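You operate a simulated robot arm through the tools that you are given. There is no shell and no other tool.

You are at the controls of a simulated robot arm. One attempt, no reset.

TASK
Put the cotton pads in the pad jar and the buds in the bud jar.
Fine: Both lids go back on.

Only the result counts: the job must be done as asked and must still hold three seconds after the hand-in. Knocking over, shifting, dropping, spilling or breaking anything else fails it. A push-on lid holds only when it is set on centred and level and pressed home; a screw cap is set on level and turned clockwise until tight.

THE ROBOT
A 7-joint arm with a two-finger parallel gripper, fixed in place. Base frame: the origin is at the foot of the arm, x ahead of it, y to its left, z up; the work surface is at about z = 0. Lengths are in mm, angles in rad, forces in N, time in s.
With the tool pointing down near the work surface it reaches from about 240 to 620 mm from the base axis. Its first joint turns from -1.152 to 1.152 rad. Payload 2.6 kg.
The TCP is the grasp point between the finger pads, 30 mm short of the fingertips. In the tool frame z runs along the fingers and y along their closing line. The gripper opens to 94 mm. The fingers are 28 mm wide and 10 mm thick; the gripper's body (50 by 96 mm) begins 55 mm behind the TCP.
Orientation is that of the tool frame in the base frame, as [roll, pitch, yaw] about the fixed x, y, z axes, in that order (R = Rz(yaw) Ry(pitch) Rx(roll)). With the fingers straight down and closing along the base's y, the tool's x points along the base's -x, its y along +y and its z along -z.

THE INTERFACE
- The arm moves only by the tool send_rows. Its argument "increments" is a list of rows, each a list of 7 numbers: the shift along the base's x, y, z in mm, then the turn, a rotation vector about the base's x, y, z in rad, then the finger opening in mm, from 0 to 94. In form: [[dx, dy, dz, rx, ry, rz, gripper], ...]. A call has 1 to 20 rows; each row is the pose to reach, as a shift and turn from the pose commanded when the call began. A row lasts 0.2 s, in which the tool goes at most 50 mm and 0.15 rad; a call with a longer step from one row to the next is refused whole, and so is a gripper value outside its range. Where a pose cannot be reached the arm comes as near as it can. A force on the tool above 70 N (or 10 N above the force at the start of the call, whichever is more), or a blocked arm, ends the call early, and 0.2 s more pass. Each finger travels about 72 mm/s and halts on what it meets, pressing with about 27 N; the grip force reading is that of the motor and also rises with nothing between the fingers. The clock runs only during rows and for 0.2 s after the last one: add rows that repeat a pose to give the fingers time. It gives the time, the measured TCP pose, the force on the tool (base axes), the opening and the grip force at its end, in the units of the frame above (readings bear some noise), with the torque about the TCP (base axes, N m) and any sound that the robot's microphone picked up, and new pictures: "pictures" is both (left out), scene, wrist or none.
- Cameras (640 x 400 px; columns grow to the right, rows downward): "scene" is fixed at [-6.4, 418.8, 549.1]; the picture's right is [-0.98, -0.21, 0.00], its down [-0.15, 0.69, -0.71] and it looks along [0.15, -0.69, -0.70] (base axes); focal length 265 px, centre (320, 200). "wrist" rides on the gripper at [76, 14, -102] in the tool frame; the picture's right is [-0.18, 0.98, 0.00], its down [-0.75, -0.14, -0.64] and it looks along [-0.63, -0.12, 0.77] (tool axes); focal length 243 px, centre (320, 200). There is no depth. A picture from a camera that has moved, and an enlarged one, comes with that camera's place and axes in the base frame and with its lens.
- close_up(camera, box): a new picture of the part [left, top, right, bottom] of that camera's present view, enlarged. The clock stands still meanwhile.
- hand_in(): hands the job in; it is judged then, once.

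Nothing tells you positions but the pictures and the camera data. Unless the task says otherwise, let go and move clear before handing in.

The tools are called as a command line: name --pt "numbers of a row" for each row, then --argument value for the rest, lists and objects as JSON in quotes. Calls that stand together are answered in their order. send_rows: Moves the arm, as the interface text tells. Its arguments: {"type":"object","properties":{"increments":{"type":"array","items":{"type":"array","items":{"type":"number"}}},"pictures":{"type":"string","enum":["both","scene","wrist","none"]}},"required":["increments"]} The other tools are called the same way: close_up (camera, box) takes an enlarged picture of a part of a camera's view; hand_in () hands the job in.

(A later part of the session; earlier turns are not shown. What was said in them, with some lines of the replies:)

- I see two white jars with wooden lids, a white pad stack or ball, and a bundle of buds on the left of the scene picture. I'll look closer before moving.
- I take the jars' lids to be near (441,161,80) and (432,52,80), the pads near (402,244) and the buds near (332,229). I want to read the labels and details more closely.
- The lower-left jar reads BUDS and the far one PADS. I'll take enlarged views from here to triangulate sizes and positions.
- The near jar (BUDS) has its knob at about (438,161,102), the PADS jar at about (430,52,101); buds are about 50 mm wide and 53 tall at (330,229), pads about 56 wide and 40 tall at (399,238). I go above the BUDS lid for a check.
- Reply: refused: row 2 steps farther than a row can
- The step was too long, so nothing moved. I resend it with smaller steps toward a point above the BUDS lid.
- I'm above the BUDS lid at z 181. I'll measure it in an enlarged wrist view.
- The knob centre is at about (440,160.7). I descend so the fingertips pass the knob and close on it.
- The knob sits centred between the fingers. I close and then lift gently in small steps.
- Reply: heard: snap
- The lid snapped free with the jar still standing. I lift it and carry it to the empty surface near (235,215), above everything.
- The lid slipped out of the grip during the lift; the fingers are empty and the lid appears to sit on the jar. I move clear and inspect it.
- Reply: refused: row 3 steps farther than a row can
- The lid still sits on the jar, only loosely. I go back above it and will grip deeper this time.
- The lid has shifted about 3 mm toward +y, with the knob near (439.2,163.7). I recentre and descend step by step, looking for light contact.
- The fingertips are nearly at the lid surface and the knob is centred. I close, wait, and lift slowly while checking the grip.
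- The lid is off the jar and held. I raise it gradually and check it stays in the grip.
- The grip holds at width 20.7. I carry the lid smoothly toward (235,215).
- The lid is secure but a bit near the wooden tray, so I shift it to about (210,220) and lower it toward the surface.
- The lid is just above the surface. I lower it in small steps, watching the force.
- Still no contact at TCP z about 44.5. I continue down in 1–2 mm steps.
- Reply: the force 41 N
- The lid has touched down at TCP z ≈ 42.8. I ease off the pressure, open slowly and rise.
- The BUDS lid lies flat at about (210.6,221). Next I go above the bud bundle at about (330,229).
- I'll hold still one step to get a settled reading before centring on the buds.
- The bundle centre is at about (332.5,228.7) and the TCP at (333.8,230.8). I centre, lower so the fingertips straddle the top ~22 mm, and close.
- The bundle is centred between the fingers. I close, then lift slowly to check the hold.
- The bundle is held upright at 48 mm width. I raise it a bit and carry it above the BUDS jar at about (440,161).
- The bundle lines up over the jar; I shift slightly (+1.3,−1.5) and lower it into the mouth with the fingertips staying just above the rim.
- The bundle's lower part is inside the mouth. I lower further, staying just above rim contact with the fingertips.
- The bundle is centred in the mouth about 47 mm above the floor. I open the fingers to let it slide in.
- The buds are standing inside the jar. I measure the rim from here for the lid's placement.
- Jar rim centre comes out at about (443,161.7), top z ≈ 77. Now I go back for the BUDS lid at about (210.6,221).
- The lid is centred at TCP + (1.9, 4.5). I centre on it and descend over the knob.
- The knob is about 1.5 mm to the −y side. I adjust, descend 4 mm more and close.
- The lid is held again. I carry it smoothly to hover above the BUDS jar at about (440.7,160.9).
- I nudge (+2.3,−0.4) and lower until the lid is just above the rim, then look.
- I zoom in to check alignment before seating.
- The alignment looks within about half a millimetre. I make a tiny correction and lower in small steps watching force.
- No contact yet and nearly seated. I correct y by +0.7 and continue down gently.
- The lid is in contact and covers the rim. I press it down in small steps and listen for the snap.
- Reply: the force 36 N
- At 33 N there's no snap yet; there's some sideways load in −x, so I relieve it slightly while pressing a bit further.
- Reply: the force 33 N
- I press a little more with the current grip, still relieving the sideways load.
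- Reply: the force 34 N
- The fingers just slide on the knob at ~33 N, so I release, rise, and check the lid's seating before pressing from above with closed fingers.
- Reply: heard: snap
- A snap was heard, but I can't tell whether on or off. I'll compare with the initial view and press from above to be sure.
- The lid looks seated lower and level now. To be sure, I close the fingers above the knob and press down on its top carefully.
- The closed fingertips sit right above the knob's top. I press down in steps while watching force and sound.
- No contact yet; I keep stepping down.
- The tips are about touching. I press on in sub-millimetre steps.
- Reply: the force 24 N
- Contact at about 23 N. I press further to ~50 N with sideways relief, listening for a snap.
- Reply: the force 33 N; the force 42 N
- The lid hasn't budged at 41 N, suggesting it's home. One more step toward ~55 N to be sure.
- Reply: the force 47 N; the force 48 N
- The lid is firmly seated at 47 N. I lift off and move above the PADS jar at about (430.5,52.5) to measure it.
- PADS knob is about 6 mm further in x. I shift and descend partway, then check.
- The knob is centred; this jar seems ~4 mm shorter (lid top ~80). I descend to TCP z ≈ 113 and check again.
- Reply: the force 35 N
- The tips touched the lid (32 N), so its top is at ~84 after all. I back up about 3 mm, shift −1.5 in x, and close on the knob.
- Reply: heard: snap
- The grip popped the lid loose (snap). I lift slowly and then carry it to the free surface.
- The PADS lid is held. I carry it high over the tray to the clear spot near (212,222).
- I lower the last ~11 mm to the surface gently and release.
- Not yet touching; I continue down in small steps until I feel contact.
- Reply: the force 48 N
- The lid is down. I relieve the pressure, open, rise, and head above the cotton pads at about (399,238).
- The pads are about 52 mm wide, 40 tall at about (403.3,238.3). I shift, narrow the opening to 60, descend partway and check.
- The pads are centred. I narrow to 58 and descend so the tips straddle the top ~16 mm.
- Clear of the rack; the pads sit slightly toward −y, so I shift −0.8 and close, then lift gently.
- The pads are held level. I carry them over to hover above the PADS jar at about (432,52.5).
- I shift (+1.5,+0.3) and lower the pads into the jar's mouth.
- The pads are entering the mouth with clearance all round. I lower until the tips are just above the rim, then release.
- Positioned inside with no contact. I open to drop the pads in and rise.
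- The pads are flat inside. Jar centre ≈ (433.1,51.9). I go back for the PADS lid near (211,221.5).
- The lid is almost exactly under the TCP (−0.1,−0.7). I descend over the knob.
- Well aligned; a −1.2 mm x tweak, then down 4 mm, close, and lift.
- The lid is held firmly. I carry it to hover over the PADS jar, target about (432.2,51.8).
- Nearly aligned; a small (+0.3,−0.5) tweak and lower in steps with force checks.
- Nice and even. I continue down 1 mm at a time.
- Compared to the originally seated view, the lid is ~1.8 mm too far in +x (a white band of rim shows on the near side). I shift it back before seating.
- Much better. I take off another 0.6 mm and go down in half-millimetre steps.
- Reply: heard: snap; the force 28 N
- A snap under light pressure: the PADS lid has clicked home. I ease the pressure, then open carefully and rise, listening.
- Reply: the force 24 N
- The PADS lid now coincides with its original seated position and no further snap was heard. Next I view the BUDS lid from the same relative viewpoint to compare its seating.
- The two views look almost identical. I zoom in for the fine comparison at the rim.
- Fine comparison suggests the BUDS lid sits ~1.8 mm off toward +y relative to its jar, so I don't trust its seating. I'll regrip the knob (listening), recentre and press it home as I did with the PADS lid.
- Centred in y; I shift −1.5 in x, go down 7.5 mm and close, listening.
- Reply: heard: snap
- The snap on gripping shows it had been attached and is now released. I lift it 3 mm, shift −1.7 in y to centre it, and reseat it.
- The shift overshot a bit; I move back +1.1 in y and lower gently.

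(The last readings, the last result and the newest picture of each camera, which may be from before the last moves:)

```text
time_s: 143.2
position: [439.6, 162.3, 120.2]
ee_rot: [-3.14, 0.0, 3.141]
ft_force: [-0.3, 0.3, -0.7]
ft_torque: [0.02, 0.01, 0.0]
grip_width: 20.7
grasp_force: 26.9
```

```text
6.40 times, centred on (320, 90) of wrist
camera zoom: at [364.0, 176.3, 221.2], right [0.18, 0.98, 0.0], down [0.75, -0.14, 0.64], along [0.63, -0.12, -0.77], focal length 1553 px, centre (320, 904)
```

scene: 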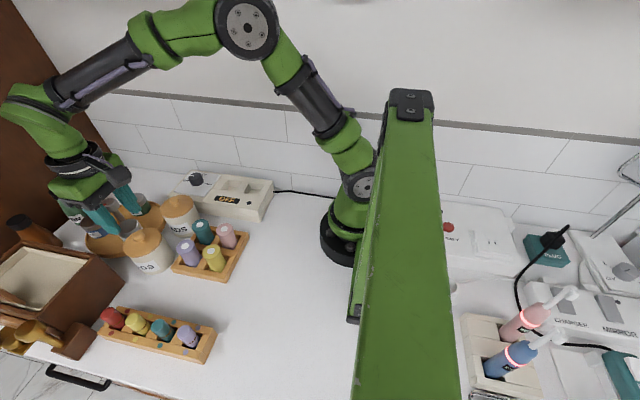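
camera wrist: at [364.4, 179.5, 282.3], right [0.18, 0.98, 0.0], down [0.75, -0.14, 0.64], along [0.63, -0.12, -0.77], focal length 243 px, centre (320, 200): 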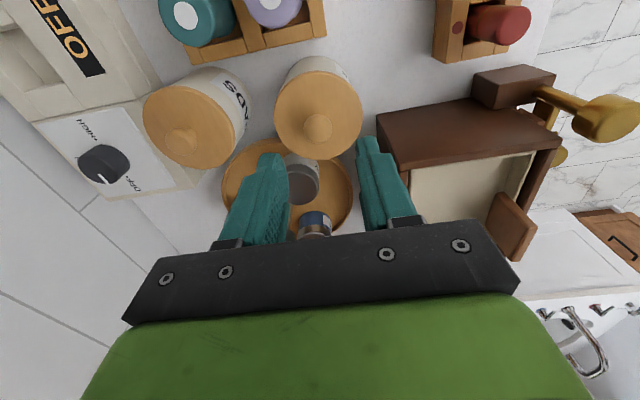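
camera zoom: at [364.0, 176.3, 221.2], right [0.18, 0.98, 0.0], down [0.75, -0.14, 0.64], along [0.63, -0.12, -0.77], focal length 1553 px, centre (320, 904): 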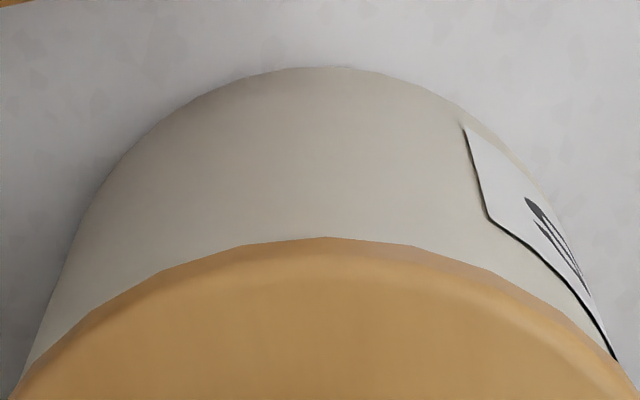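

Almost centred now; a final (+0.4,−0.4) and press down slowly, listening for the click.

send_rows --pt "0.4 -0.4 0 0 0 0 8" --pt "0.4 -0.4 -1 0 0 0 8" --pt "0.4 -0.4 -2 0 0 0 8" --pt "0.4 -0.4 -2.6 0 0 0 8" --pictures "none"

send_rows --pt "0 0 -0.4 0 0 0 8" --pt "0 0 -0.8 0 0 0 8" --pictures "none"

close_up --camera "wrist" --box '[270, 60, 370, 120]'

close_up --camera "scene" --box '[130, 205, 190, 265]'

```text
time_s: 144.2
position: [440.3, 161.0, 117.0]
ee_rot: [-3.141, 0.0, 3.139]
ft_force: [0.5, 0.0, -0.8]
ft_torque: [0.01, -0.02, 0.01]
grip_width: 20.6
grasp_force: 26.9
```

```text
time_s: 144.8
position: [440.1, 160.9, 116.0]
ee_rot: [3.141, -0.001, 3.139]
ft_force: [-3.2, -2.8, 8.2]
ft_torque: [-0.1, 0.28, 0.06]
grip_width: 20.8
grasp_force: 26.7
```

```text
6.40 times, centred on (320, 90) of wrist
camera zoom: at [364.7, 175.0, 217.8], right [0.19, 0.98, 0.0], down [0.75, -0.14, 0.64], along [0.63, -0.12, -0.77], focal length 1553 px, centre (320, 904)
```

zoom: 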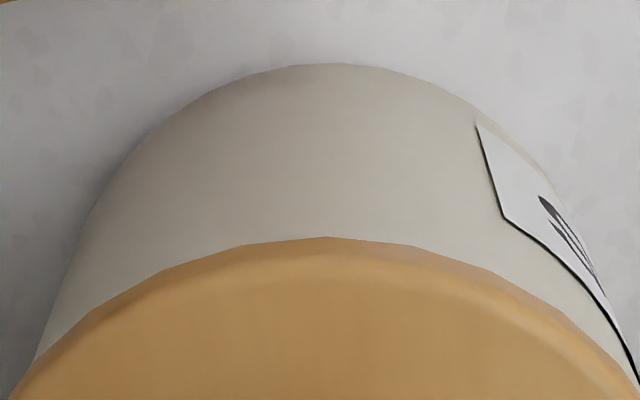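

```text
6.67 times, centred on (160, 235) of scene
camera zoom: at [-6.4, 418.7, 549.1], right [-0.98, -0.21, 0.0], down [-0.15, 0.69, -0.71], along [0.15, -0.69, -0.7], focal length 1767 px, centre (1387, -33)
```

zoom: 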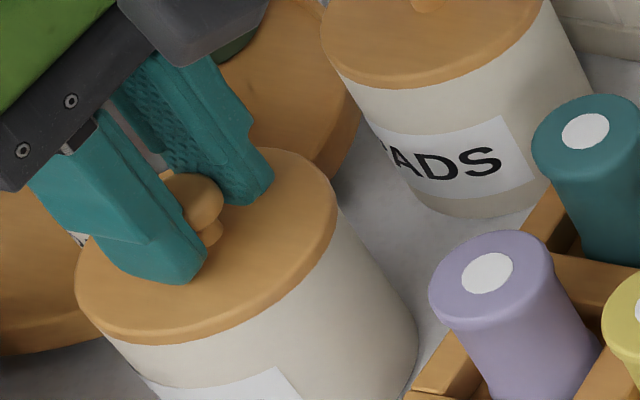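

Light contact, no click yet. I press slightly more.

send_rows --pt "0 0 -0.5 0 0 0 8" --pt "0 0 -0.9 0 0 0 8" --pictures "none"

```text
time_s: 145.4
position: [441.0, 161.0, 115.9]
ee_rot: [3.141, 0.004, 3.141]
ft_force: [-1.9, -3.6, 15.2]
ft_torque: [-0.02, 0.23, 0.0]
grip_width: 20.5
grasp_force: 26.7
```

No click at 15 N. I lift slightly, shift (+0.8,+0.8) toward where it clicked before, and press again.

send_rows --pt "0 0 1 0 0 0 8" --pt "0 0 2.8 0 0 0 8" --pt "0.8 0.8 2.8 0 0 0 8" --pt "0.8 0.8 1.4 0 0 0 8" --pt "0.8 0.8 0.6 0 0 0 8" --pictures "none"

send_rows --pt "0 0 -0.5 0 0 0 8" --pt "0 0 -1 0 0 0 8" --pictures "none"

close_up --camera "scene" --box '[130, 205, 190, 265]'

close_up --camera "wrist" --box '[270, 60, 370, 120]'

```text
time_s: 146.6
position: [441.2, 160.9, 117.6]
ee_rot: [-3.142, -0.001, 3.141]
ft_force: [-2.3, -0.8, 3.2]
ft_torque: [0.01, -0.11, -0.01]
grip_width: 20.9
grasp_force: 27.0
```

```text
time_s: 147.2
position: [441.2, 161.2, 116.2]
ee_rot: [3.141, 0.002, 3.14]
ft_force: [-9.2, -3.5, 18.6]
ft_torque: [-0.15, 0.32, 0.01]
grip_width: 20.7
grasp_force: 26.5
```

```text
6.67 times, centred on (160, 235) of scene
camera zoom: at [-6.5, 418.7, 549.1], right [-0.98, -0.21, 0.0], down [-0.15, 0.69, -0.71], along [0.15, -0.69, -0.7], focal length 1767 px, centre (1387, -33)
```

zoom: 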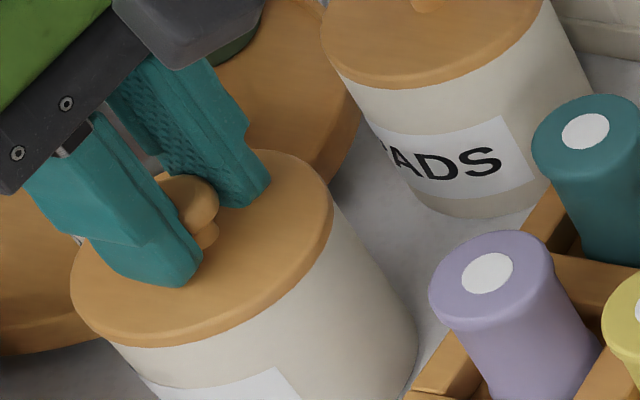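

```text
6.40 times, centred on (320, 90) of wrist
camera zoom: at [365.4, 176.0, 217.6], right [0.19, 0.98, 0.0], down [0.75, -0.14, 0.64], along [0.63, -0.12, -0.77], focal length 1553 px, centre (320, 904)
```

zoom: 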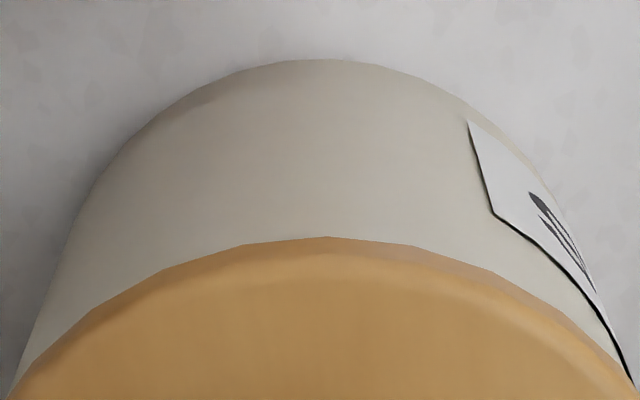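

Aligned with the earlier clicked position now, but no click yet. I press to ~30 N and then release as before, listening.

send_rows --pt "-0.4 0 -0.5 0 0 0 8" --pt "-0.6 0 -1 0 0 0 8" --pictures "none"

send_rows --pt "0 0.6 -0.3 0 0 0 8" --pt "0 1.0 -0.5 0 0 0 8" --pictures "none"

```text
time_s: 147.8
position: [441.5, 164.0, 117.0]
ee_rot: [3.141, 0.004, 3.14]
ft_force: [-7.1, -8.7, 31.9]
ft_torque: [-0.19, 0.35, -0.03]
grip_width: 20.6
grasp_force: 27.2
```

```text
time_s: 148.4
position: [441.7, 163.3, 117.0]
ee_rot: [-3.141, 0.007, 3.14]
ft_force: [-5.8, -12.4, 36.6]
ft_torque: [-0.31, 0.06, 0.0]
grip_width: 20.6
grasp_force: 27.3
```

There's sideways load in y; I relieve it while keeping the pressure.

send_rows --pt "-0.2 -0.7 0 0 0 0 8" --pt "-0.4 -1.4 0 0 0 0 8" --pictures "none"

send_rows --pt "-0.2 -0.7 0 0 0 0 8" --pt "-0.4 -1.2 0 0 0 0 8" --pictures "none"

close_up --camera "scene" --box '[130, 205, 190, 265]'

```text
time_s: 149.0
position: [442.5, 162.2, 115.3]
ee_rot: [3.14, 0.006, 3.141]
ft_force: [1.2, -7.5, 27.0]
ft_torque: [-0.13, -0.36, -0.05]
grip_width: 20.6
grasp_force: 26.8
```

```text
time_s: 149.6
position: [443.0, 163.0, 115.6]
ee_rot: [3.138, 0.005, -3.141]
ft_force: [8.6, 2.8, 18.8]
ft_torque: [0.06, -0.59, 0.05]
grip_width: 20.8
grasp_force: 26.9
```

```text
6.67 times, centred on (160, 235) of scene
camera zoom: at [-6.5, 418.7, 549.1], right [-0.98, -0.21, 0.0], down [-0.15, 0.69, -0.71], along [0.15, -0.69, -0.7], focal length 1767 px, centre (1387, -33)
```

zoom: 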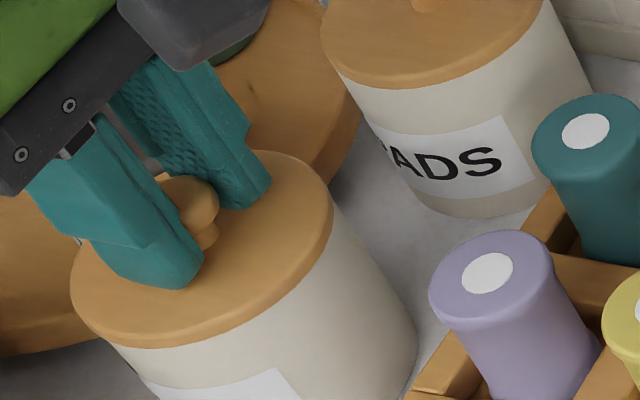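

I balance the x load and then open the fingers, listening.

send_rows --pt "0.5 0 -0.3 0 0 0 8" --pt "0.6 0 -0.5 0 0 0 8" --pictures "none"

send_rows --pt "0 0 0 0 0 0 18" --pt "0 0 0.4 0 0 0 24" --pt "0 0 0.6 0 0 0 30" --pt "0 0 0.8 0 0 0 38" --pictures "none"

close_up --camera "scene" --box '[130, 205, 190, 265]'

```text
time_s: 150.2
position: [441.7, 162.1, 115.0]
ee_rot: [3.137, 0.002, 3.141]
ft_force: [1.7, 6.7, 27.0]
ft_torque: [0.25, 0.03, 0.06]
grip_width: 20.8
grasp_force: 26.4
```

```text
time_s: 151.2
position: [441.9, 158.0, 113.4]
ee_rot: [-3.137, 0.0, 3.137]
ft_force: [-1.4, -8.9, 19.2]
ft_torque: [-0.17, 0.08, 0.02]
grip_width: 33.5
grasp_force: 0.1
```

```text
6.67 times, centred on (160, 235) of scene
camera zoom: at [-6.5, 418.7, 549.1], right [-0.98, -0.21, 0.0], down [-0.15, 0.69, -0.71], along [0.15, -0.69, -0.7], focal length 1767 px, centre (1387, -33)
```

zoom: 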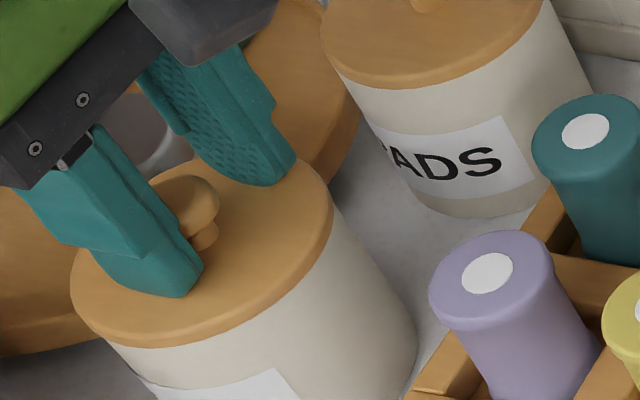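

No click yet; the tips rest on the lid. I rise clear, then close the fist and press the knob from the top.

send_rows --pt "0 0 1.5 0 0 0 38" --pt "0 0 4 0 0 0 42" --pt "0 0 20 0 0 0 42" --pt "0 0 45 0 0 0 42" --pt "0 0 66 0 0 0 42" --pt "0 0 66 0 0 0 42" --pictures "none"

close_up --camera "wrist" --box '[250, 40, 390, 180]'

close_up --camera "wrist" --box '[270, 50, 370, 110]'

close_up --camera "scene" --box '[130, 205, 190, 265]'

```text
time_s: 152.6
position: [442.7, 162.1, 180.0]
ee_rot: [-3.14, 0.001, -3.141]
ft_force: [-0.6, -0.2, 0.2]
ft_torque: [-0.04, -0.01, 0.01]
grip_width: 41.9
grasp_force: 0.1
heard: snap
```

```text
2.86 times, centred on (320, 110) of wrist
camera zoom: at [366.5, 175.5, 280.5], right [0.18, 0.98, 0.0], down [0.75, -0.14, 0.64], along [0.63, -0.12, -0.77], focal length 693 px, centre (320, 457)
```

zoom: 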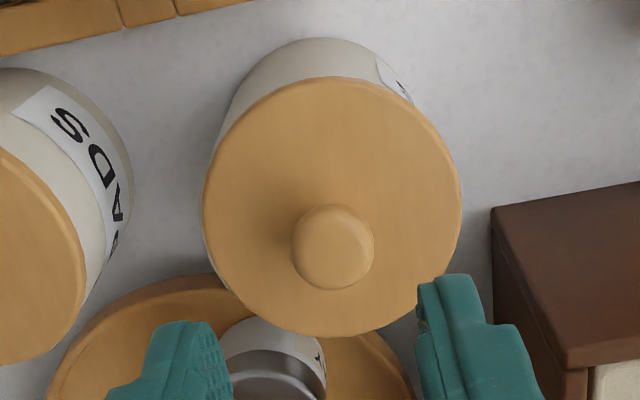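

```text
6.40 times, centred on (320, 80) of wrist
camera zoom: at [366.5, 175.5, 280.5], right [0.18, 0.98, 0.0], down [0.75, -0.14, 0.64], along [0.63, -0.12, -0.77], focal length 1553 px, centre (320, 968)
```

zoom: 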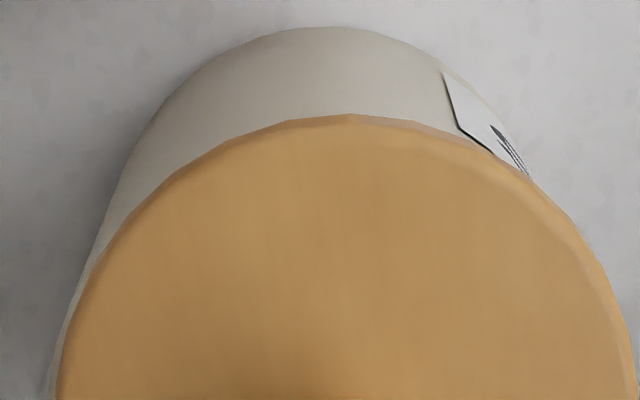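

```text
6.67 times, centred on (160, 235) of scene
camera zoom: at [-6.4, 418.8, 549.1], right [-0.98, -0.21, 0.0], down [-0.15, 0.69, -0.71], along [0.15, -0.69, -0.7], focal length 1767 px, centre (1387, -33)
```

zoom: 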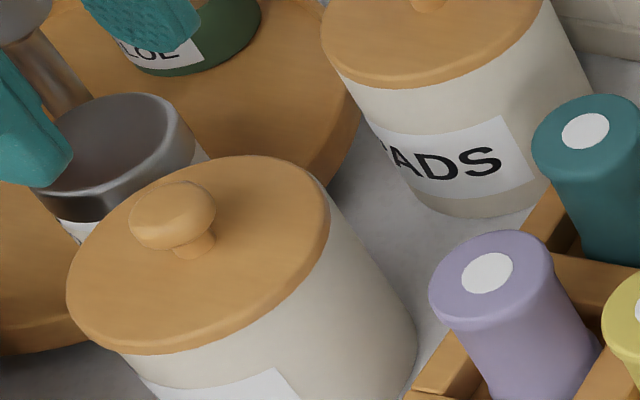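

A click came while rising, but the lid now sits ~3 mm off toward +y, and I want it properly centred. I'll regrip it, recentre, set it down lightly without side load, release, and then press the knob from above.

send_rows --pt "-1 2 -15 0 0 0 44" --pt "-2 4 -35 0 0 0 40" --pt "-2 4 -50 0 0 0 38" --pt "-2 4 -57 0 0 0 36" --pt "-2 4 -57 0 0 0 36" --pt "-2 4 -57 0 0 0 36" --pictures "none"

close_up --camera "wrist" --box '[240, 80, 400, 180]'

close_up --camera "scene" --box '[120, 190, 210, 280]'

```text
time_s: 154.0
position: [438.5, 165.3, 123.4]
ee_rot: [3.141, 0.001, -3.141]
ft_force: [-0.3, 0.2, -0.2]
ft_torque: [0.0, -0.03, 0.0]
grip_width: 36.1
grasp_force: 0.0
```

```text
4.00 times, centred on (320, 130) of wrist
camera zoom: at [363.2, 179.1, 224.0], right [0.18, 0.98, 0.0], down [0.75, -0.14, 0.64], along [0.63, -0.12, -0.77], focal length 970 px, centre (320, 480)
```

zoom: 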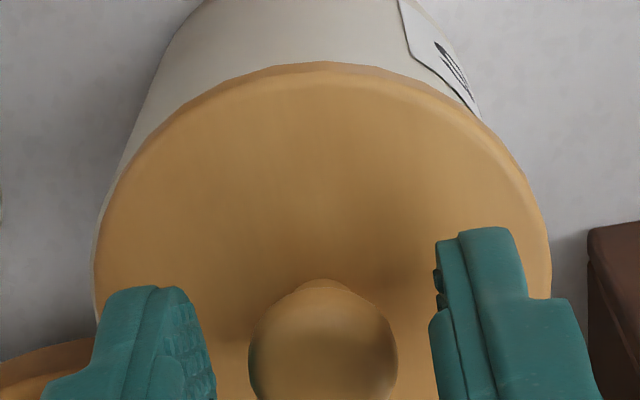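

```text
4.44 times, centred on (165, 235) of scene
camera zoom: at [-6.4, 418.8, 549.1], right [-0.98, -0.21, 0.0], down [-0.15, 0.69, -0.71], along [0.15, -0.69, -0.7], focal length 1178 px, centre (1009, 44)
```

zoom: 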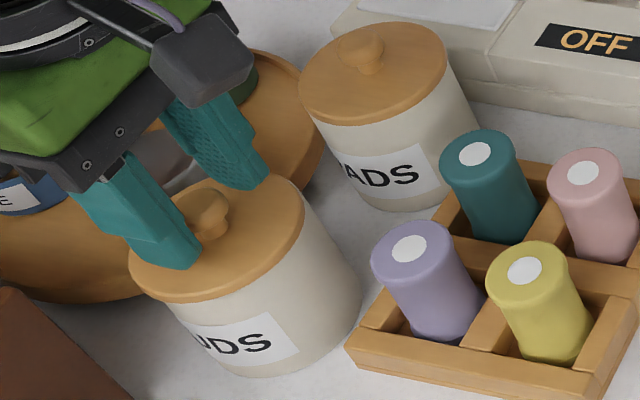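

Well centred on the knob. I descend 7 mm and close, listening.

send_rows --pt "0.4 0 -4 0 0 0 36" --pt "0.4 0 -7 0 0 0 34" --pt "0.4 0 -7 0 0 0 30" --pt "0.4 0 -7 0 0 0 26" --pictures "none"

send_rows --pt "0 0 0 0 0 0 23" --pt "0 0 0 0 0 0 21" --pt "0 0 0 0 0 0 8" --pt "0 0 0 0 0 0 8" --pt "0 0 0 0 0 0 8" --pictures "none"

send_rows --pt "0 0 1 0 0 0 8" --pt "0 0 3 0 0 0 8" --pt "0 0 6 0 0 0 8" --pt "0 0 8 0 0 0 8" --pt "0 0 8 0 0 0 8" --pictures "none"

close_up --camera "wrist" --box '[240, 50, 400, 150]'

close_up --camera "scene" --box '[130, 205, 190, 265]'

```text
time_s: 155.0
position: [440.2, 165.1, 116.4]
ee_rot: [3.141, -0.001, 3.139]
ft_force: [0.5, 0.0, 0.0]
ft_torque: [0.01, -0.03, -0.02]
grip_width: 25.8
grasp_force: 0.1
```

```text
time_s: 156.2
position: [439.6, 165.1, 116.6]
ee_rot: [-3.141, -0.002, 3.14]
ft_force: [0.1, -0.1, -0.1]
ft_torque: [0.03, 0.0, -0.01]
grip_width: 20.8
grasp_force: 27.1
heard: snap
```

```text
time_s: 157.4
position: [438.9, 164.8, 122.5]
ee_rot: [-3.14, -0.001, 3.141]
ft_force: [-0.1, 1.3, -0.6]
ft_torque: [-0.01, 0.02, 0.04]
grip_width: 20.7
grasp_force: 26.7
```

```text
4.00 times, centred on (320, 100) of wrist
camera zoom: at [363.3, 178.2, 224.5], right [0.19, 0.98, 0.0], down [0.75, -0.14, 0.64], along [0.63, -0.12, -0.77], focal length 970 px, centre (320, 600)
```

zoom: 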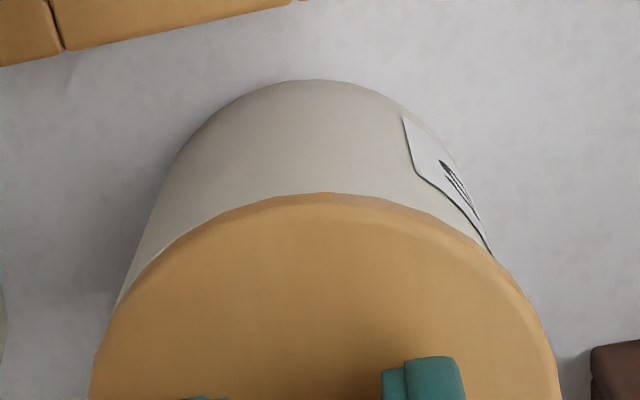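

```text
6.67 times, centred on (160, 235) of scene
camera zoom: at [-6.4, 418.8, 549.1], right [-0.98, -0.21, 0.0], down [-0.15, 0.69, -0.71], along [0.15, -0.69, -0.7], focal length 1767 px, centre (1387, -33)
```

zoom: 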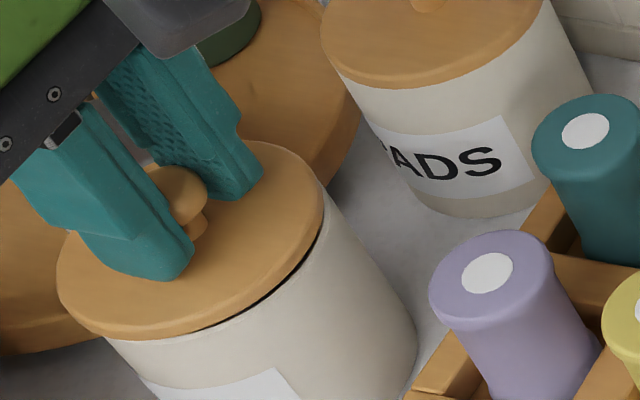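

It clicked off again, confirming it had been latched. Before reseating, I check whether the jar itself has shifted by repeating an early close-up.

close_up --camera "scene" --box '[125, 260, 215, 320]'

close_up --camera "scene" --box '[120, 190, 210, 280]'

```text
6.67 times, centred on (170, 290) of scene
camera zoom: at [-6.4, 418.8, 549.1], right [-0.98, -0.21, 0.0], down [-0.15, 0.69, -0.71], along [0.15, -0.69, -0.7], focal length 1767 px, centre (1320, -400)
```

zoom: 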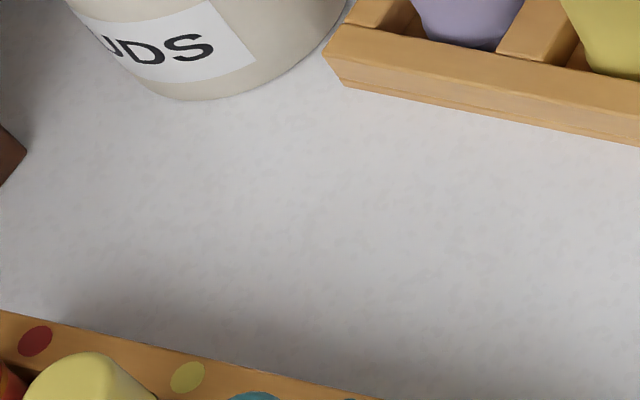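

```text
4.44 times, centred on (165, 235) of scene
camera zoom: at [-6.4, 418.8, 549.1], right [-0.98, -0.21, 0.0], down [-0.15, 0.69, -0.71], along [0.15, -0.69, -0.7], focal length 1178 px, centre (1009, 44)
```

zoom: 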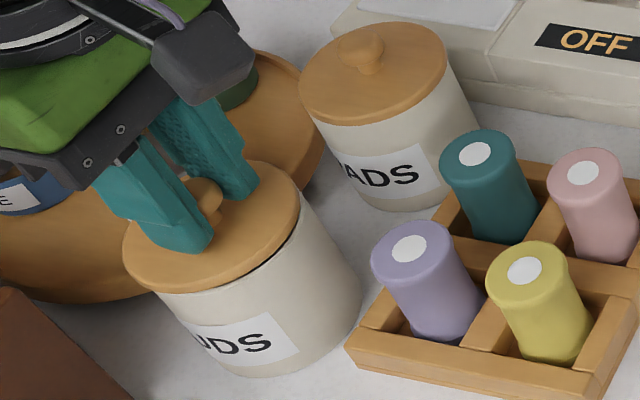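

Analysis: the jar itself has only shifted ~1.5 mm, and the lid was sitting about 3 mm toward +y. I shift the raised lid −3.2 in y and lower to just above the rim.

send_rows --pt "0.2 -1.6 0 0 0 0 8" --pt "0.2 -3.2 0 0 0 0 8" --pt "0.2 -3.2 -2 0 0 0 8" --pt "0.2 -3.2 -4 0 0 0 8" --pt "0.2 -3.2 -4.5 0 0 0 8" --pt "0.2 -3.2 -4.5 0 0 0 8" --pictures "none"

close_up --camera "scene" --box '[130, 205, 190, 265]'

close_up --camera "wrist" --box '[270, 60, 370, 120]'

```text
time_s: 158.8
position: [440.6, 162.2, 118.9]
ee_rot: [-3.141, 0.0, 3.138]
ft_force: [0.9, 0.2, -0.4]
ft_torque: [-0.01, 0.0, 0.03]
grip_width: 20.5
grasp_force: 26.8
```

```text
6.67 times, centred on (160, 235) of scene
camera zoom: at [-6.4, 418.8, 549.1], right [-0.98, -0.21, 0.0], down [-0.15, 0.69, -0.71], along [0.15, -0.69, -0.7], focal length 1767 px, centre (1387, -33)
```

zoom: 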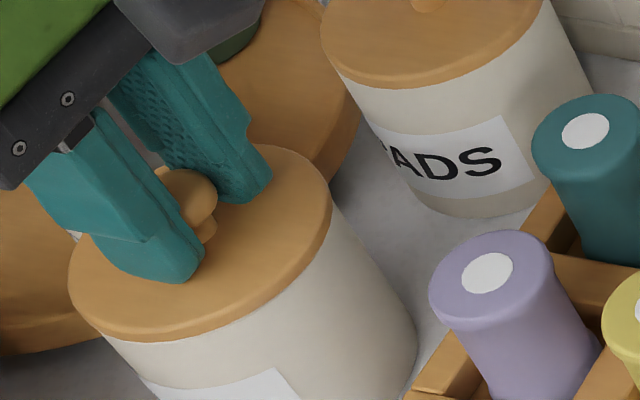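

```text
6.40 times, centred on (320, 90) of wrist
camera zoom: at [364.1, 175.7, 219.6], right [0.18, 0.98, 0.0], down [0.75, -0.14, 0.64], along [0.63, -0.12, -0.77], focal length 1553 px, centre (320, 904)
```

zoom: 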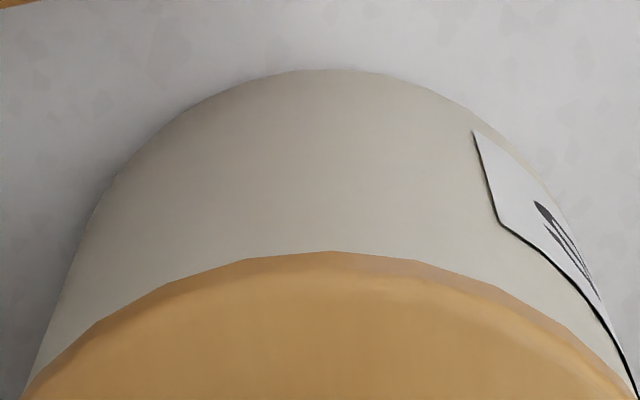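

Now within ~0.6 mm of centred. I lower to light contact.

send_rows --pt "-0.3 -0.3 -1 0 0 0 8" --pt "-0.3 -0.3 -1.8 0 0 0 8" --pictures "none"

send_rows --pt "0 0 -0.4 0 0 0 8" --pt "0 0 -0.8 0 0 0 8" --pictures "none"

close_up --camera "scene" --box '[130, 205, 190, 265]'

```text
time_s: 159.4
position: [439.1, 161.4, 117.2]
ee_rot: [3.141, -0.001, 3.139]
ft_force: [-0.2, -0.4, 0.1]
ft_torque: [0.01, 0.03, 0.01]
grip_width: 20.6
grasp_force: 27.2
```

```text
time_s: 160.0
position: [440.0, 160.7, 116.9]
ee_rot: [-3.141, 0.0, 3.141]
ft_force: [0.4, -1.1, -0.1]
ft_torque: [0.01, -0.04, -0.02]
grip_width: 20.7
grasp_force: 27.4
```

```text
6.67 times, centred on (160, 235) of scene
camera zoom: at [-6.4, 418.8, 549.1], right [-0.98, -0.21, 0.0], down [-0.15, 0.69, -0.71], along [0.15, -0.69, -0.7], focal length 1767 px, centre (1387, -33)
```

zoom: 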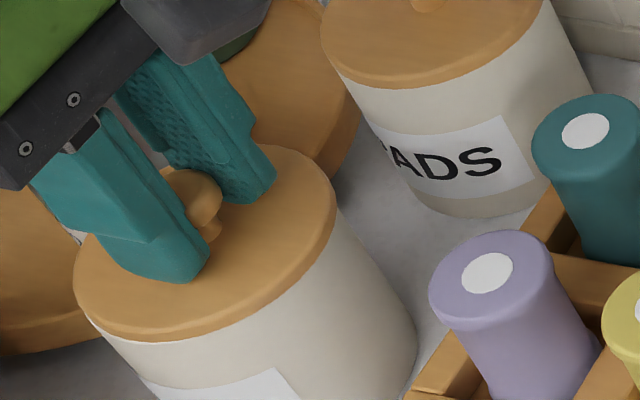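

That's right on the expected centred position. I continue down until light contact.

send_rows --pt "0 0 -0.4 0 0 0 8" --pt "0 0 -0.7 0 0 0 8" --pictures "none"

send_rows --pt "0 0 -0.3 0 0 0 8" --pt "0 0 -0.6 0 0 0 8" --pictures "none"

close_up --camera "scene" --box '[130, 205, 190, 265]'

```text
time_s: 160.6
position: [438.4, 161.6, 115.5]
ee_rot: [-3.141, -0.001, 3.139]
ft_force: [-0.4, 0.0, -0.4]
ft_torque: [0.02, -0.02, -0.02]
grip_width: 21.2
grasp_force: 26.8
```

```text
time_s: 161.2
position: [439.0, 160.9, 115.9]
ee_rot: [-3.141, 0.0, 3.14]
ft_force: [0.9, -0.4, -1.0]
ft_torque: [0.0, 0.02, -0.02]
grip_width: 20.8
grasp_force: 26.9
```

```text
6.67 times, centred on (160, 235) of scene
camera zoom: at [-6.4, 418.8, 549.1], right [-0.98, -0.21, 0.0], down [-0.15, 0.69, -0.71], along [0.15, -0.69, -0.7], focal length 1767 px, centre (1387, -33)
```

zoom: 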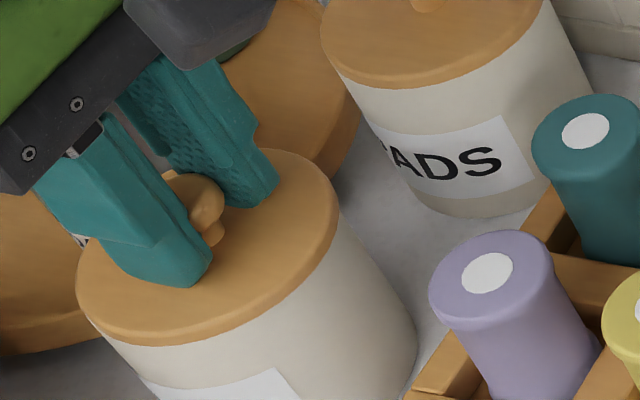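

Still no contact; a +0.5 x tweak and slightly lower.

send_rows --pt "0.5 0 0 0 0 0 8" --pt "0.5 0 -0.5 0 0 0 8" --pictures "none"

send_rows --pt "0 0 -0.3 0 0 0 8" --pt "0 0 -0.6 0 0 0 8" --pictures "none"

send_rows --pt "0 0 -0.3 0 0 0 8" --pt "0 0 -0.5 0 0 0 8" --pictures "none"

close_up --camera "scene" --box '[130, 205, 190, 265]'

```text
time_s: 161.8
position: [439.8, 161.8, 116.2]
ee_rot: [-3.141, 0.001, 3.139]
ft_force: [-2.3, -2.0, 6.8]
ft_torque: [-0.03, 0.15, 0.03]
grip_width: 20.6
grasp_force: 27.3
```

```text
time_s: 162.4
position: [441.0, 162.2, 117.0]
ee_rot: [3.14, 0.002, 3.139]
ft_force: [-2.8, -1.8, 19.0]
ft_torque: [-0.09, 0.28, 0.0]
grip_width: 20.6
grasp_force: 26.9
```

```text
time_s: 163.0
position: [440.1, 162.7, 116.3]
ee_rot: [3.138, 0.004, -3.141]
ft_force: [-7.6, 0.8, 33.2]
ft_torque: [-0.01, 0.23, 0.01]
grip_width: 20.5
grasp_force: 27.3
```

```text
6.67 times, centred on (160, 235) of scene
camera zoom: at [-6.5, 418.7, 549.1], right [-0.98, -0.21, 0.0], down [-0.15, 0.69, -0.71], along [0.15, -0.69, -0.7], focal length 1767 px, centre (1387, -33)
```

zoom: 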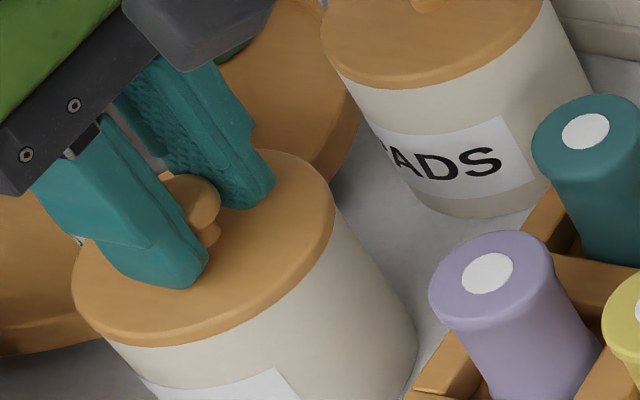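

Centred within 0.7 mm and pressed to 33 N. I ease to a light load, open slowly and evenly, and rise, listening.

send_rows --pt "-0.2 0 0.6 0 0 0 8" --pt "-0.3 0 1.1 0 0 0 8" --pictures "none"

send_rows --pt "0 0 0 0 0 0 20" --pt "0 0 0 0 0 0 22" --pt "0 0 0 0 0 0 26" --pt "0 0 0 0 0 0 32" --pt "0 0 0 0 0 0 38" --pictures "none"

close_up --camera "scene" --box '[130, 205, 190, 265]'

close_up --camera "wrist" --box '[240, 80, 400, 180]'

```text
time_s: 163.6
position: [440.7, 161.5, 115.5]
ee_rot: [3.14, 0.004, -3.139]
ft_force: [4.4, 5.8, 19.5]
ft_torque: [0.19, -0.39, 0.09]
grip_width: 20.6
grasp_force: 26.8
```

```text
time_s: 164.8
position: [439.1, 160.8, 113.3]
ee_rot: [-3.141, 0.0, 3.14]
ft_force: [1.0, -1.7, 2.1]
ft_torque: [0.03, -0.04, 0.02]
grip_width: 36.3
grasp_force: 0.0
```

```text
6.67 times, centred on (160, 235) of scene
camera zoom: at [-6.4, 418.8, 549.1], right [-0.98, -0.21, 0.0], down [-0.15, 0.69, -0.71], along [0.15, -0.69, -0.7], focal length 1767 px, centre (1387, -33)
```

zoom: 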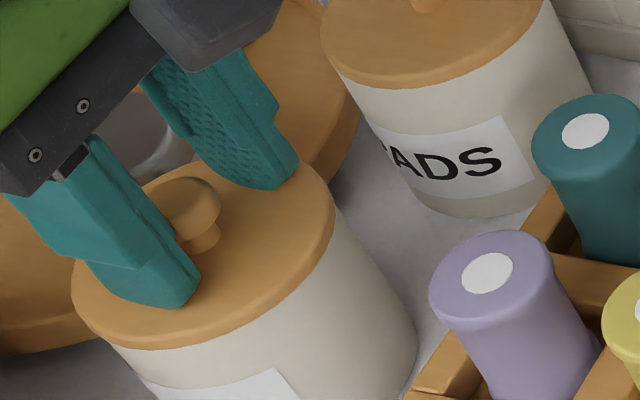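

```text
4.00 times, centred on (320, 130) of wrist
camera zoom: at [363.1, 174.3, 215.3], right [0.19, 0.98, 0.0], down [0.75, -0.14, 0.64], along [0.63, -0.12, -0.77], focal length 970 px, centre (320, 480)
```

zoom: 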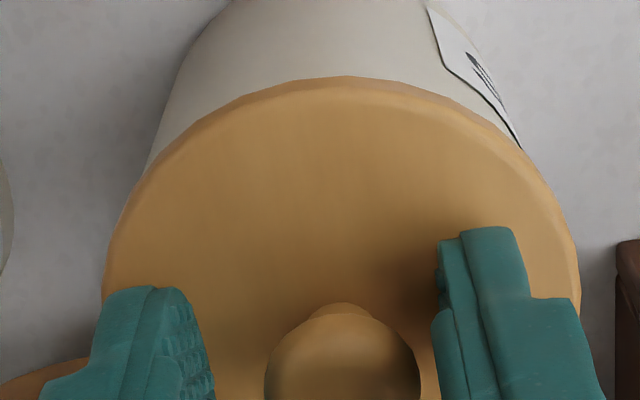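

Released without sound; tips barely touch. I rise now.

send_rows --pt "0 0.5 1 0 0 0 40" --pt "0 1 3 0 0 0 42" --pt "0 1 12 0 0 0 42" --pt "0 1 40 0 0 0 42" --pt "0 1 67 0 0 0 42" --pt "0 1 67 0 0 0 42" --pictures "none"

close_up --camera "scene" --box '[130, 205, 190, 265]'

close_up --camera "wrist" --box '[250, 40, 390, 180]'

close_up --camera "wrist" --box '[270, 50, 370, 110]'

```text
time_s: 166.2
position: [440.1, 163.7, 183.0]
ee_rot: [3.141, 0.0, -3.141]
ft_force: [0.3, 0.2, -0.4]
ft_torque: [-0.01, -0.01, -0.02]
grip_width: 41.7
grasp_force: 0.0
heard: snap
```

```text
6.67 times, centred on (160, 235) of scene
camera zoom: at [-6.4, 418.8, 549.1], right [-0.98, -0.21, 0.0], down [-0.15, 0.69, -0.71], along [0.15, -0.69, -0.7], focal length 1767 px, centre (1387, -33)
```

zoom: 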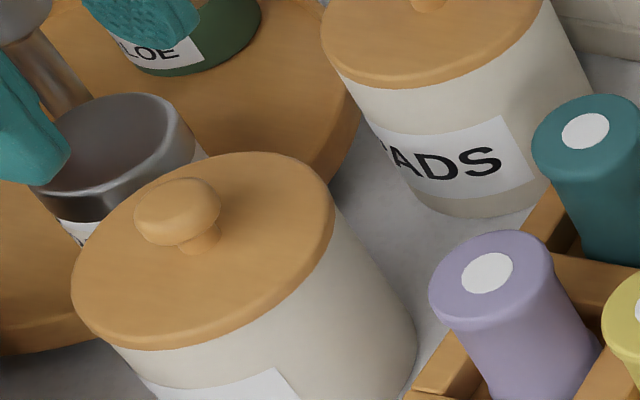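

```text
2.86 times, centred on (320, 110) of wrist
camera zoom: at [363.2, 177.3, 284.6], right [0.18, 0.98, 0.0], down [0.75, -0.14, 0.64], along [0.63, -0.12, -0.77], focal length 693 px, centre (320, 457)
```

zoom: 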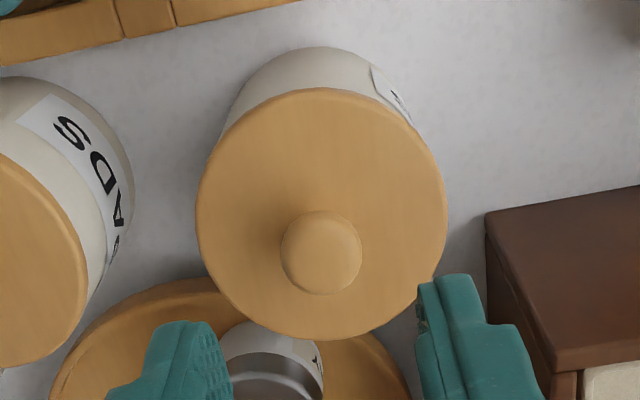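

```text
6.40 times, centred on (320, 80) of wrist
camera zoom: at [363.2, 177.3, 284.6], right [0.18, 0.98, 0.0], down [0.75, -0.14, 0.64], along [0.63, -0.12, -0.77], focal length 1553 px, centre (320, 968)
```

zoom: 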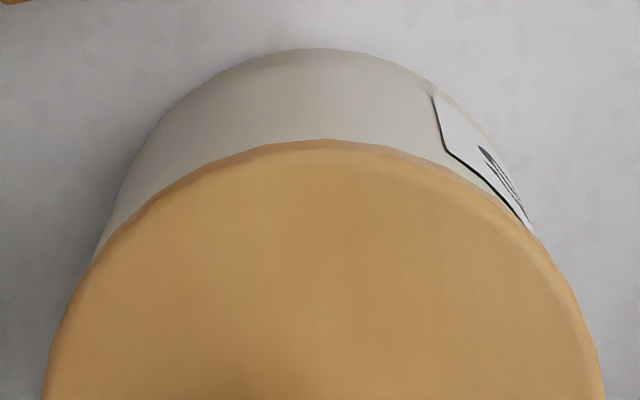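

It clicked again as the hand left — latched, now only ~1.5 mm off jar centre. I press the knob from above once more with closed fingers to make sure it's home.

send_rows --pt "0.7 0 -5 0 0 0 20" --pt "0.7 0 -15 0 0 0 0" --pt "0.7 0 -28 0 0 0 0" --pt "0.7 0 -38 0 0 0 0" --pt "0.7 0 -43 0 0 0 0" --pt "0.7 0 -43 0 0 0 0" --pictures "none"

close_up --camera "scene" --box '[130, 205, 190, 265]'

close_up --camera "wrist" --box '[250, 60, 390, 200]'

```text
time_s: 167.6
position: [438.3, 162.7, 139.4]
ee_rot: [3.141, -0.001, 3.14]
ft_force: [-0.5, 0.4, -0.4]
ft_torque: [-0.01, 0.01, 0.0]
grip_width: 0.0
grasp_force: 27.1
```

```text
6.67 times, centred on (160, 235) of scene
camera zoom: at [-6.4, 418.8, 549.1], right [-0.98, -0.21, 0.0], down [-0.15, 0.69, -0.71], along [0.15, -0.69, -0.7], focal length 1767 px, centre (1387, -33)
```

zoom: 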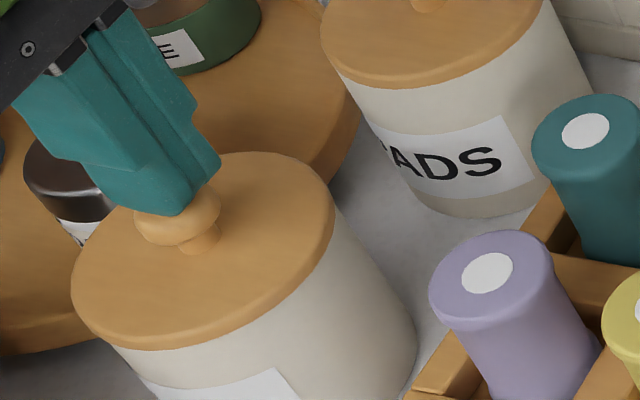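

```text
2.86 times, centred on (320, 130) of wrist
camera zoom: at [362.7, 176.4, 240.8], right [0.18, 0.98, 0.0], down [0.75, -0.14, 0.64], along [0.63, -0.12, -0.77], focal length 693 px, centre (320, 400)
```

zoom: 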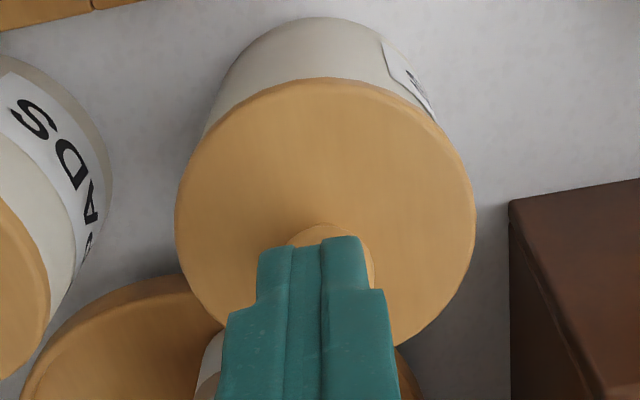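

The knob is ~2 mm to the +y side of the fist. I shift +1.8 and press in steps.

send_rows --pt "0 1.8 0 0 0 0 0" --pt "0 1.8 -2 0 0 0 0" --pt "0 1.8 -3.5 0 0 0 0" --pictures "none"

send_rows --pt "0 0 -0.7 0 0 0 0" --pt "0 0 -1.3 0 0 0 0" --pictures "none"

send_rows --pt "-0.2 0 -0.5 0 0 0 0" --pt "-0.3 0 -1 0 0 0 0" --pictures "none"

```text
time_s: 168.4
position: [439.5, 164.3, 136.6]
ee_rot: [3.141, -0.001, 3.138]
ft_force: [-0.1, 0.0, -0.4]
ft_torque: [-0.01, -0.01, 0.0]
grip_width: 0.1
grasp_force: 27.6
```

```text
time_s: 169.0
position: [439.6, 164.4, 134.6]
ee_rot: [3.141, 0.003, 3.14]
ft_force: [-2.3, -2.6, 7.8]
ft_torque: [-0.09, 0.08, 0.0]
grip_width: 0.1
grasp_force: 27.0
```

```text
time_s: 169.6
position: [439.0, 163.7, 135.1]
ee_rot: [-3.141, 0.004, 3.141]
ft_force: [-5.8, -6.2, 19.1]
ft_torque: [-0.17, 0.13, -0.01]
grip_width: 0.0
grasp_force: 27.8
```

Contact at ~19 N. I go up to ~35 N while relieving the sideways load.

send_rows --pt "-0.3 -0.4 -0.5 0 0 0 0" --pt "-0.5 -0.8 -1 0 0 0 0" --pictures "none"

send_rows --pt "-0.3 -0.4 -0.5 0 0 0 0" --pt "-0.5 -0.6 -1 0 0 0 0" --pictures "none"

close_up --camera "scene" --box '[130, 205, 190, 265]'

```text
time_s: 170.2
position: [440.5, 163.4, 135.0]
ee_rot: [3.139, 0.007, 3.141]
ft_force: [-12.4, -10.3, 41.7]
ft_torque: [-0.26, 0.4, -0.02]
grip_width: 0.1
grasp_force: 26.9
```

```text
time_s: 170.8
position: [440.2, 164.2, 134.9]
ee_rot: [3.138, 0.011, -3.141]
ft_force: [-5.7, -4.3, 39.3]
ft_torque: [-0.09, 0.24, -0.08]
grip_width: 0.0
grasp_force: 27.2
```

```text
6.67 times, centred on (160, 235) of scene
camera zoom: at [-6.6, 418.7, 549.1], right [-0.98, -0.21, 0.0], down [-0.15, 0.69, -0.71], along [0.15, -0.69, -0.7], focal length 1767 px, centre (1387, -33)
```

zoom: 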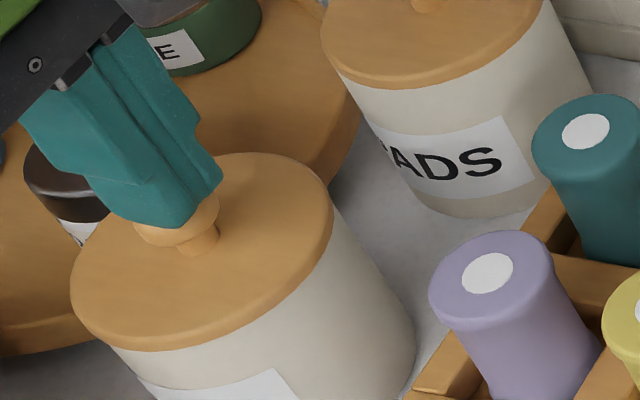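

Firm at 40 N with no movement or sound. I lift off straight up, retreat, and inspect everything.

send_rows --pt "0 0 1.5 0 0 0 0" --pt "0 0 4 0 0 0 0" --pt "0 0 20 0 0 0 0" --pt "0 0 55 0 0 0 0" --pt "0 0 90 0 0 0 0" --pt "-30 -15 110 0 0 0 20" --pt "-65 -40 125 0 0 0 40" --pt "-95 -70 135 0 0 0 40" --pt "-115 -100 140 0 0 0 40" --pt "-125 -135 145 0 0 0 40" --pt "-125 -135 145 0 0 0 40"

close_up --camera "scene" --box '[120, 190, 210, 280]'

close_up --camera "scene" --box '[0, 160, 280, 400]'

close_up --camera "scene" --box '[130, 205, 190, 265]'

```text
time_s: 173.2
position: [313.3, 27.1, 277.6]
ee_rot: [3.141, -0.002, -3.141]
ft_force: [-0.4, 0.5, -0.3]
ft_torque: [-0.01, -0.02, 0.01]
grip_width: 40.0
grasp_force: 0.0
camera wrist: at [237.9, 40.7, 378.6], right [0.18, 0.98, 0.0], down [0.75, -0.14, 0.64], along [0.63, -0.12, -0.77], focal length 243 px, centre (320, 200)
```

scene: 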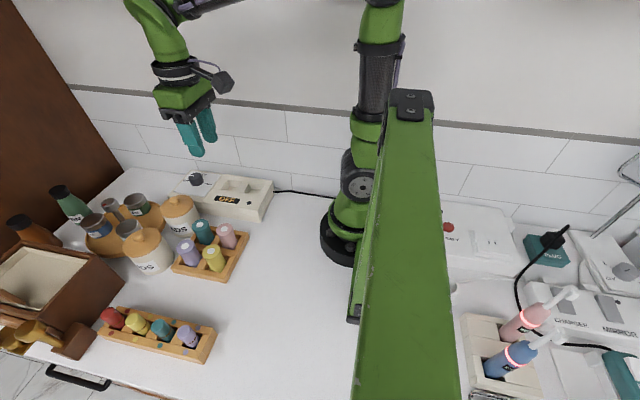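
wrist: 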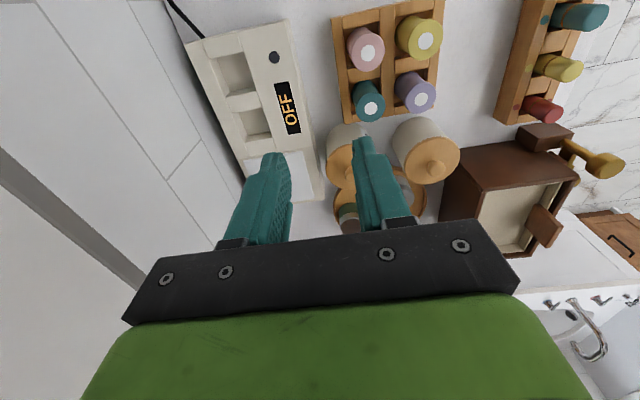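

```text
4.44 times, centred on (165, 235) of scene
camera zoom: at [-6.4, 418.8, 549.1], right [-0.98, -0.21, 0.0], down [-0.15, 0.69, -0.71], along [0.15, -0.69, -0.7], focal length 1178 px, centre (1009, 44)
```

zoom: 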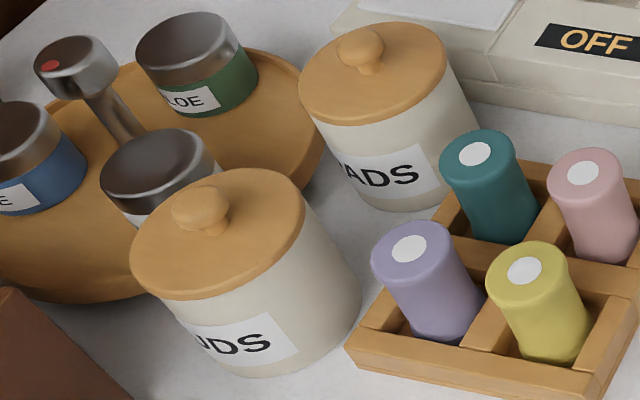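

```text
1.67 times, centred on (140, 280) of scene
camera zoom: at [-6.4, 418.8, 549.1], right [-0.98, -0.21, 0.0], down [-0.15, 0.69, -0.71], along [0.15, -0.69, -0.7], focal length 442 px, centre (620, 67)
```

zoom: 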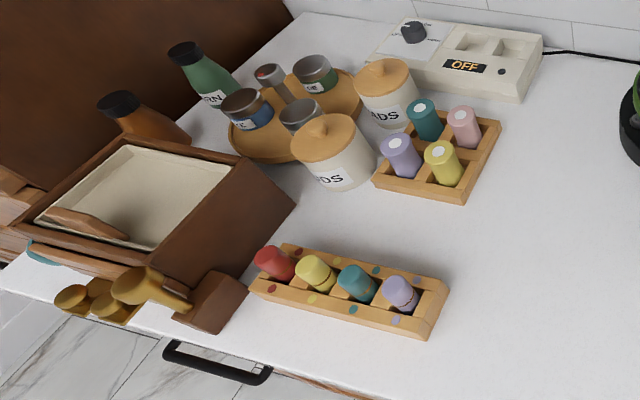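

```text
6.67 times, centred on (160, 235) of scene
camera zoom: at [-6.4, 418.8, 549.1], right [-0.98, -0.21, 0.0], down [-0.15, 0.69, -0.71], along [0.15, -0.69, -0.7], focal length 1767 px, centre (1387, -33)
```

zoom: 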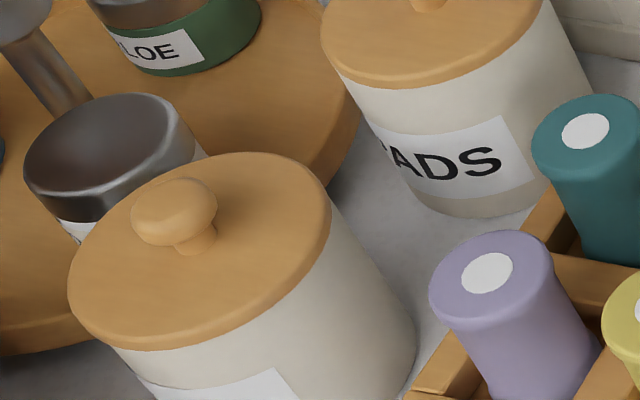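

Both lids sit level on their jars with the buds and pads inside; the rest of the bench looks as it did at the start, and the arm is clear. I hand in.

hand_in

```text
The job is handed in.
```

I put the cotton pads in the PADS jar and the buds in the BUDS jar, then put both lids back on. I've handed the job in, but I haven't seen the result.

- **PADS lid:** it clicked home as I pressed it down and sits exactly where it was at the start.
- **BUDS lid:** this took several tries. On my first lift it slipped off the fingers and dropped a few millimetres back onto its jar. After that I had to reseat it more than once. It clicked as my fingers left it and stayed firm when I pressed the knob from above at about 40 N. It still sits about 1.5 mm off the jar's centre.
- **Drop into the jars:** both bundles fell about 50 mm when I let go, because the fingers don't fit inside the jars. Both landed upright.
- **Rest of the bench:** handling the lid nudged the BUDS jar by 1 to 2 mm. Nothing else looks moved or knocked over in the last pictures.
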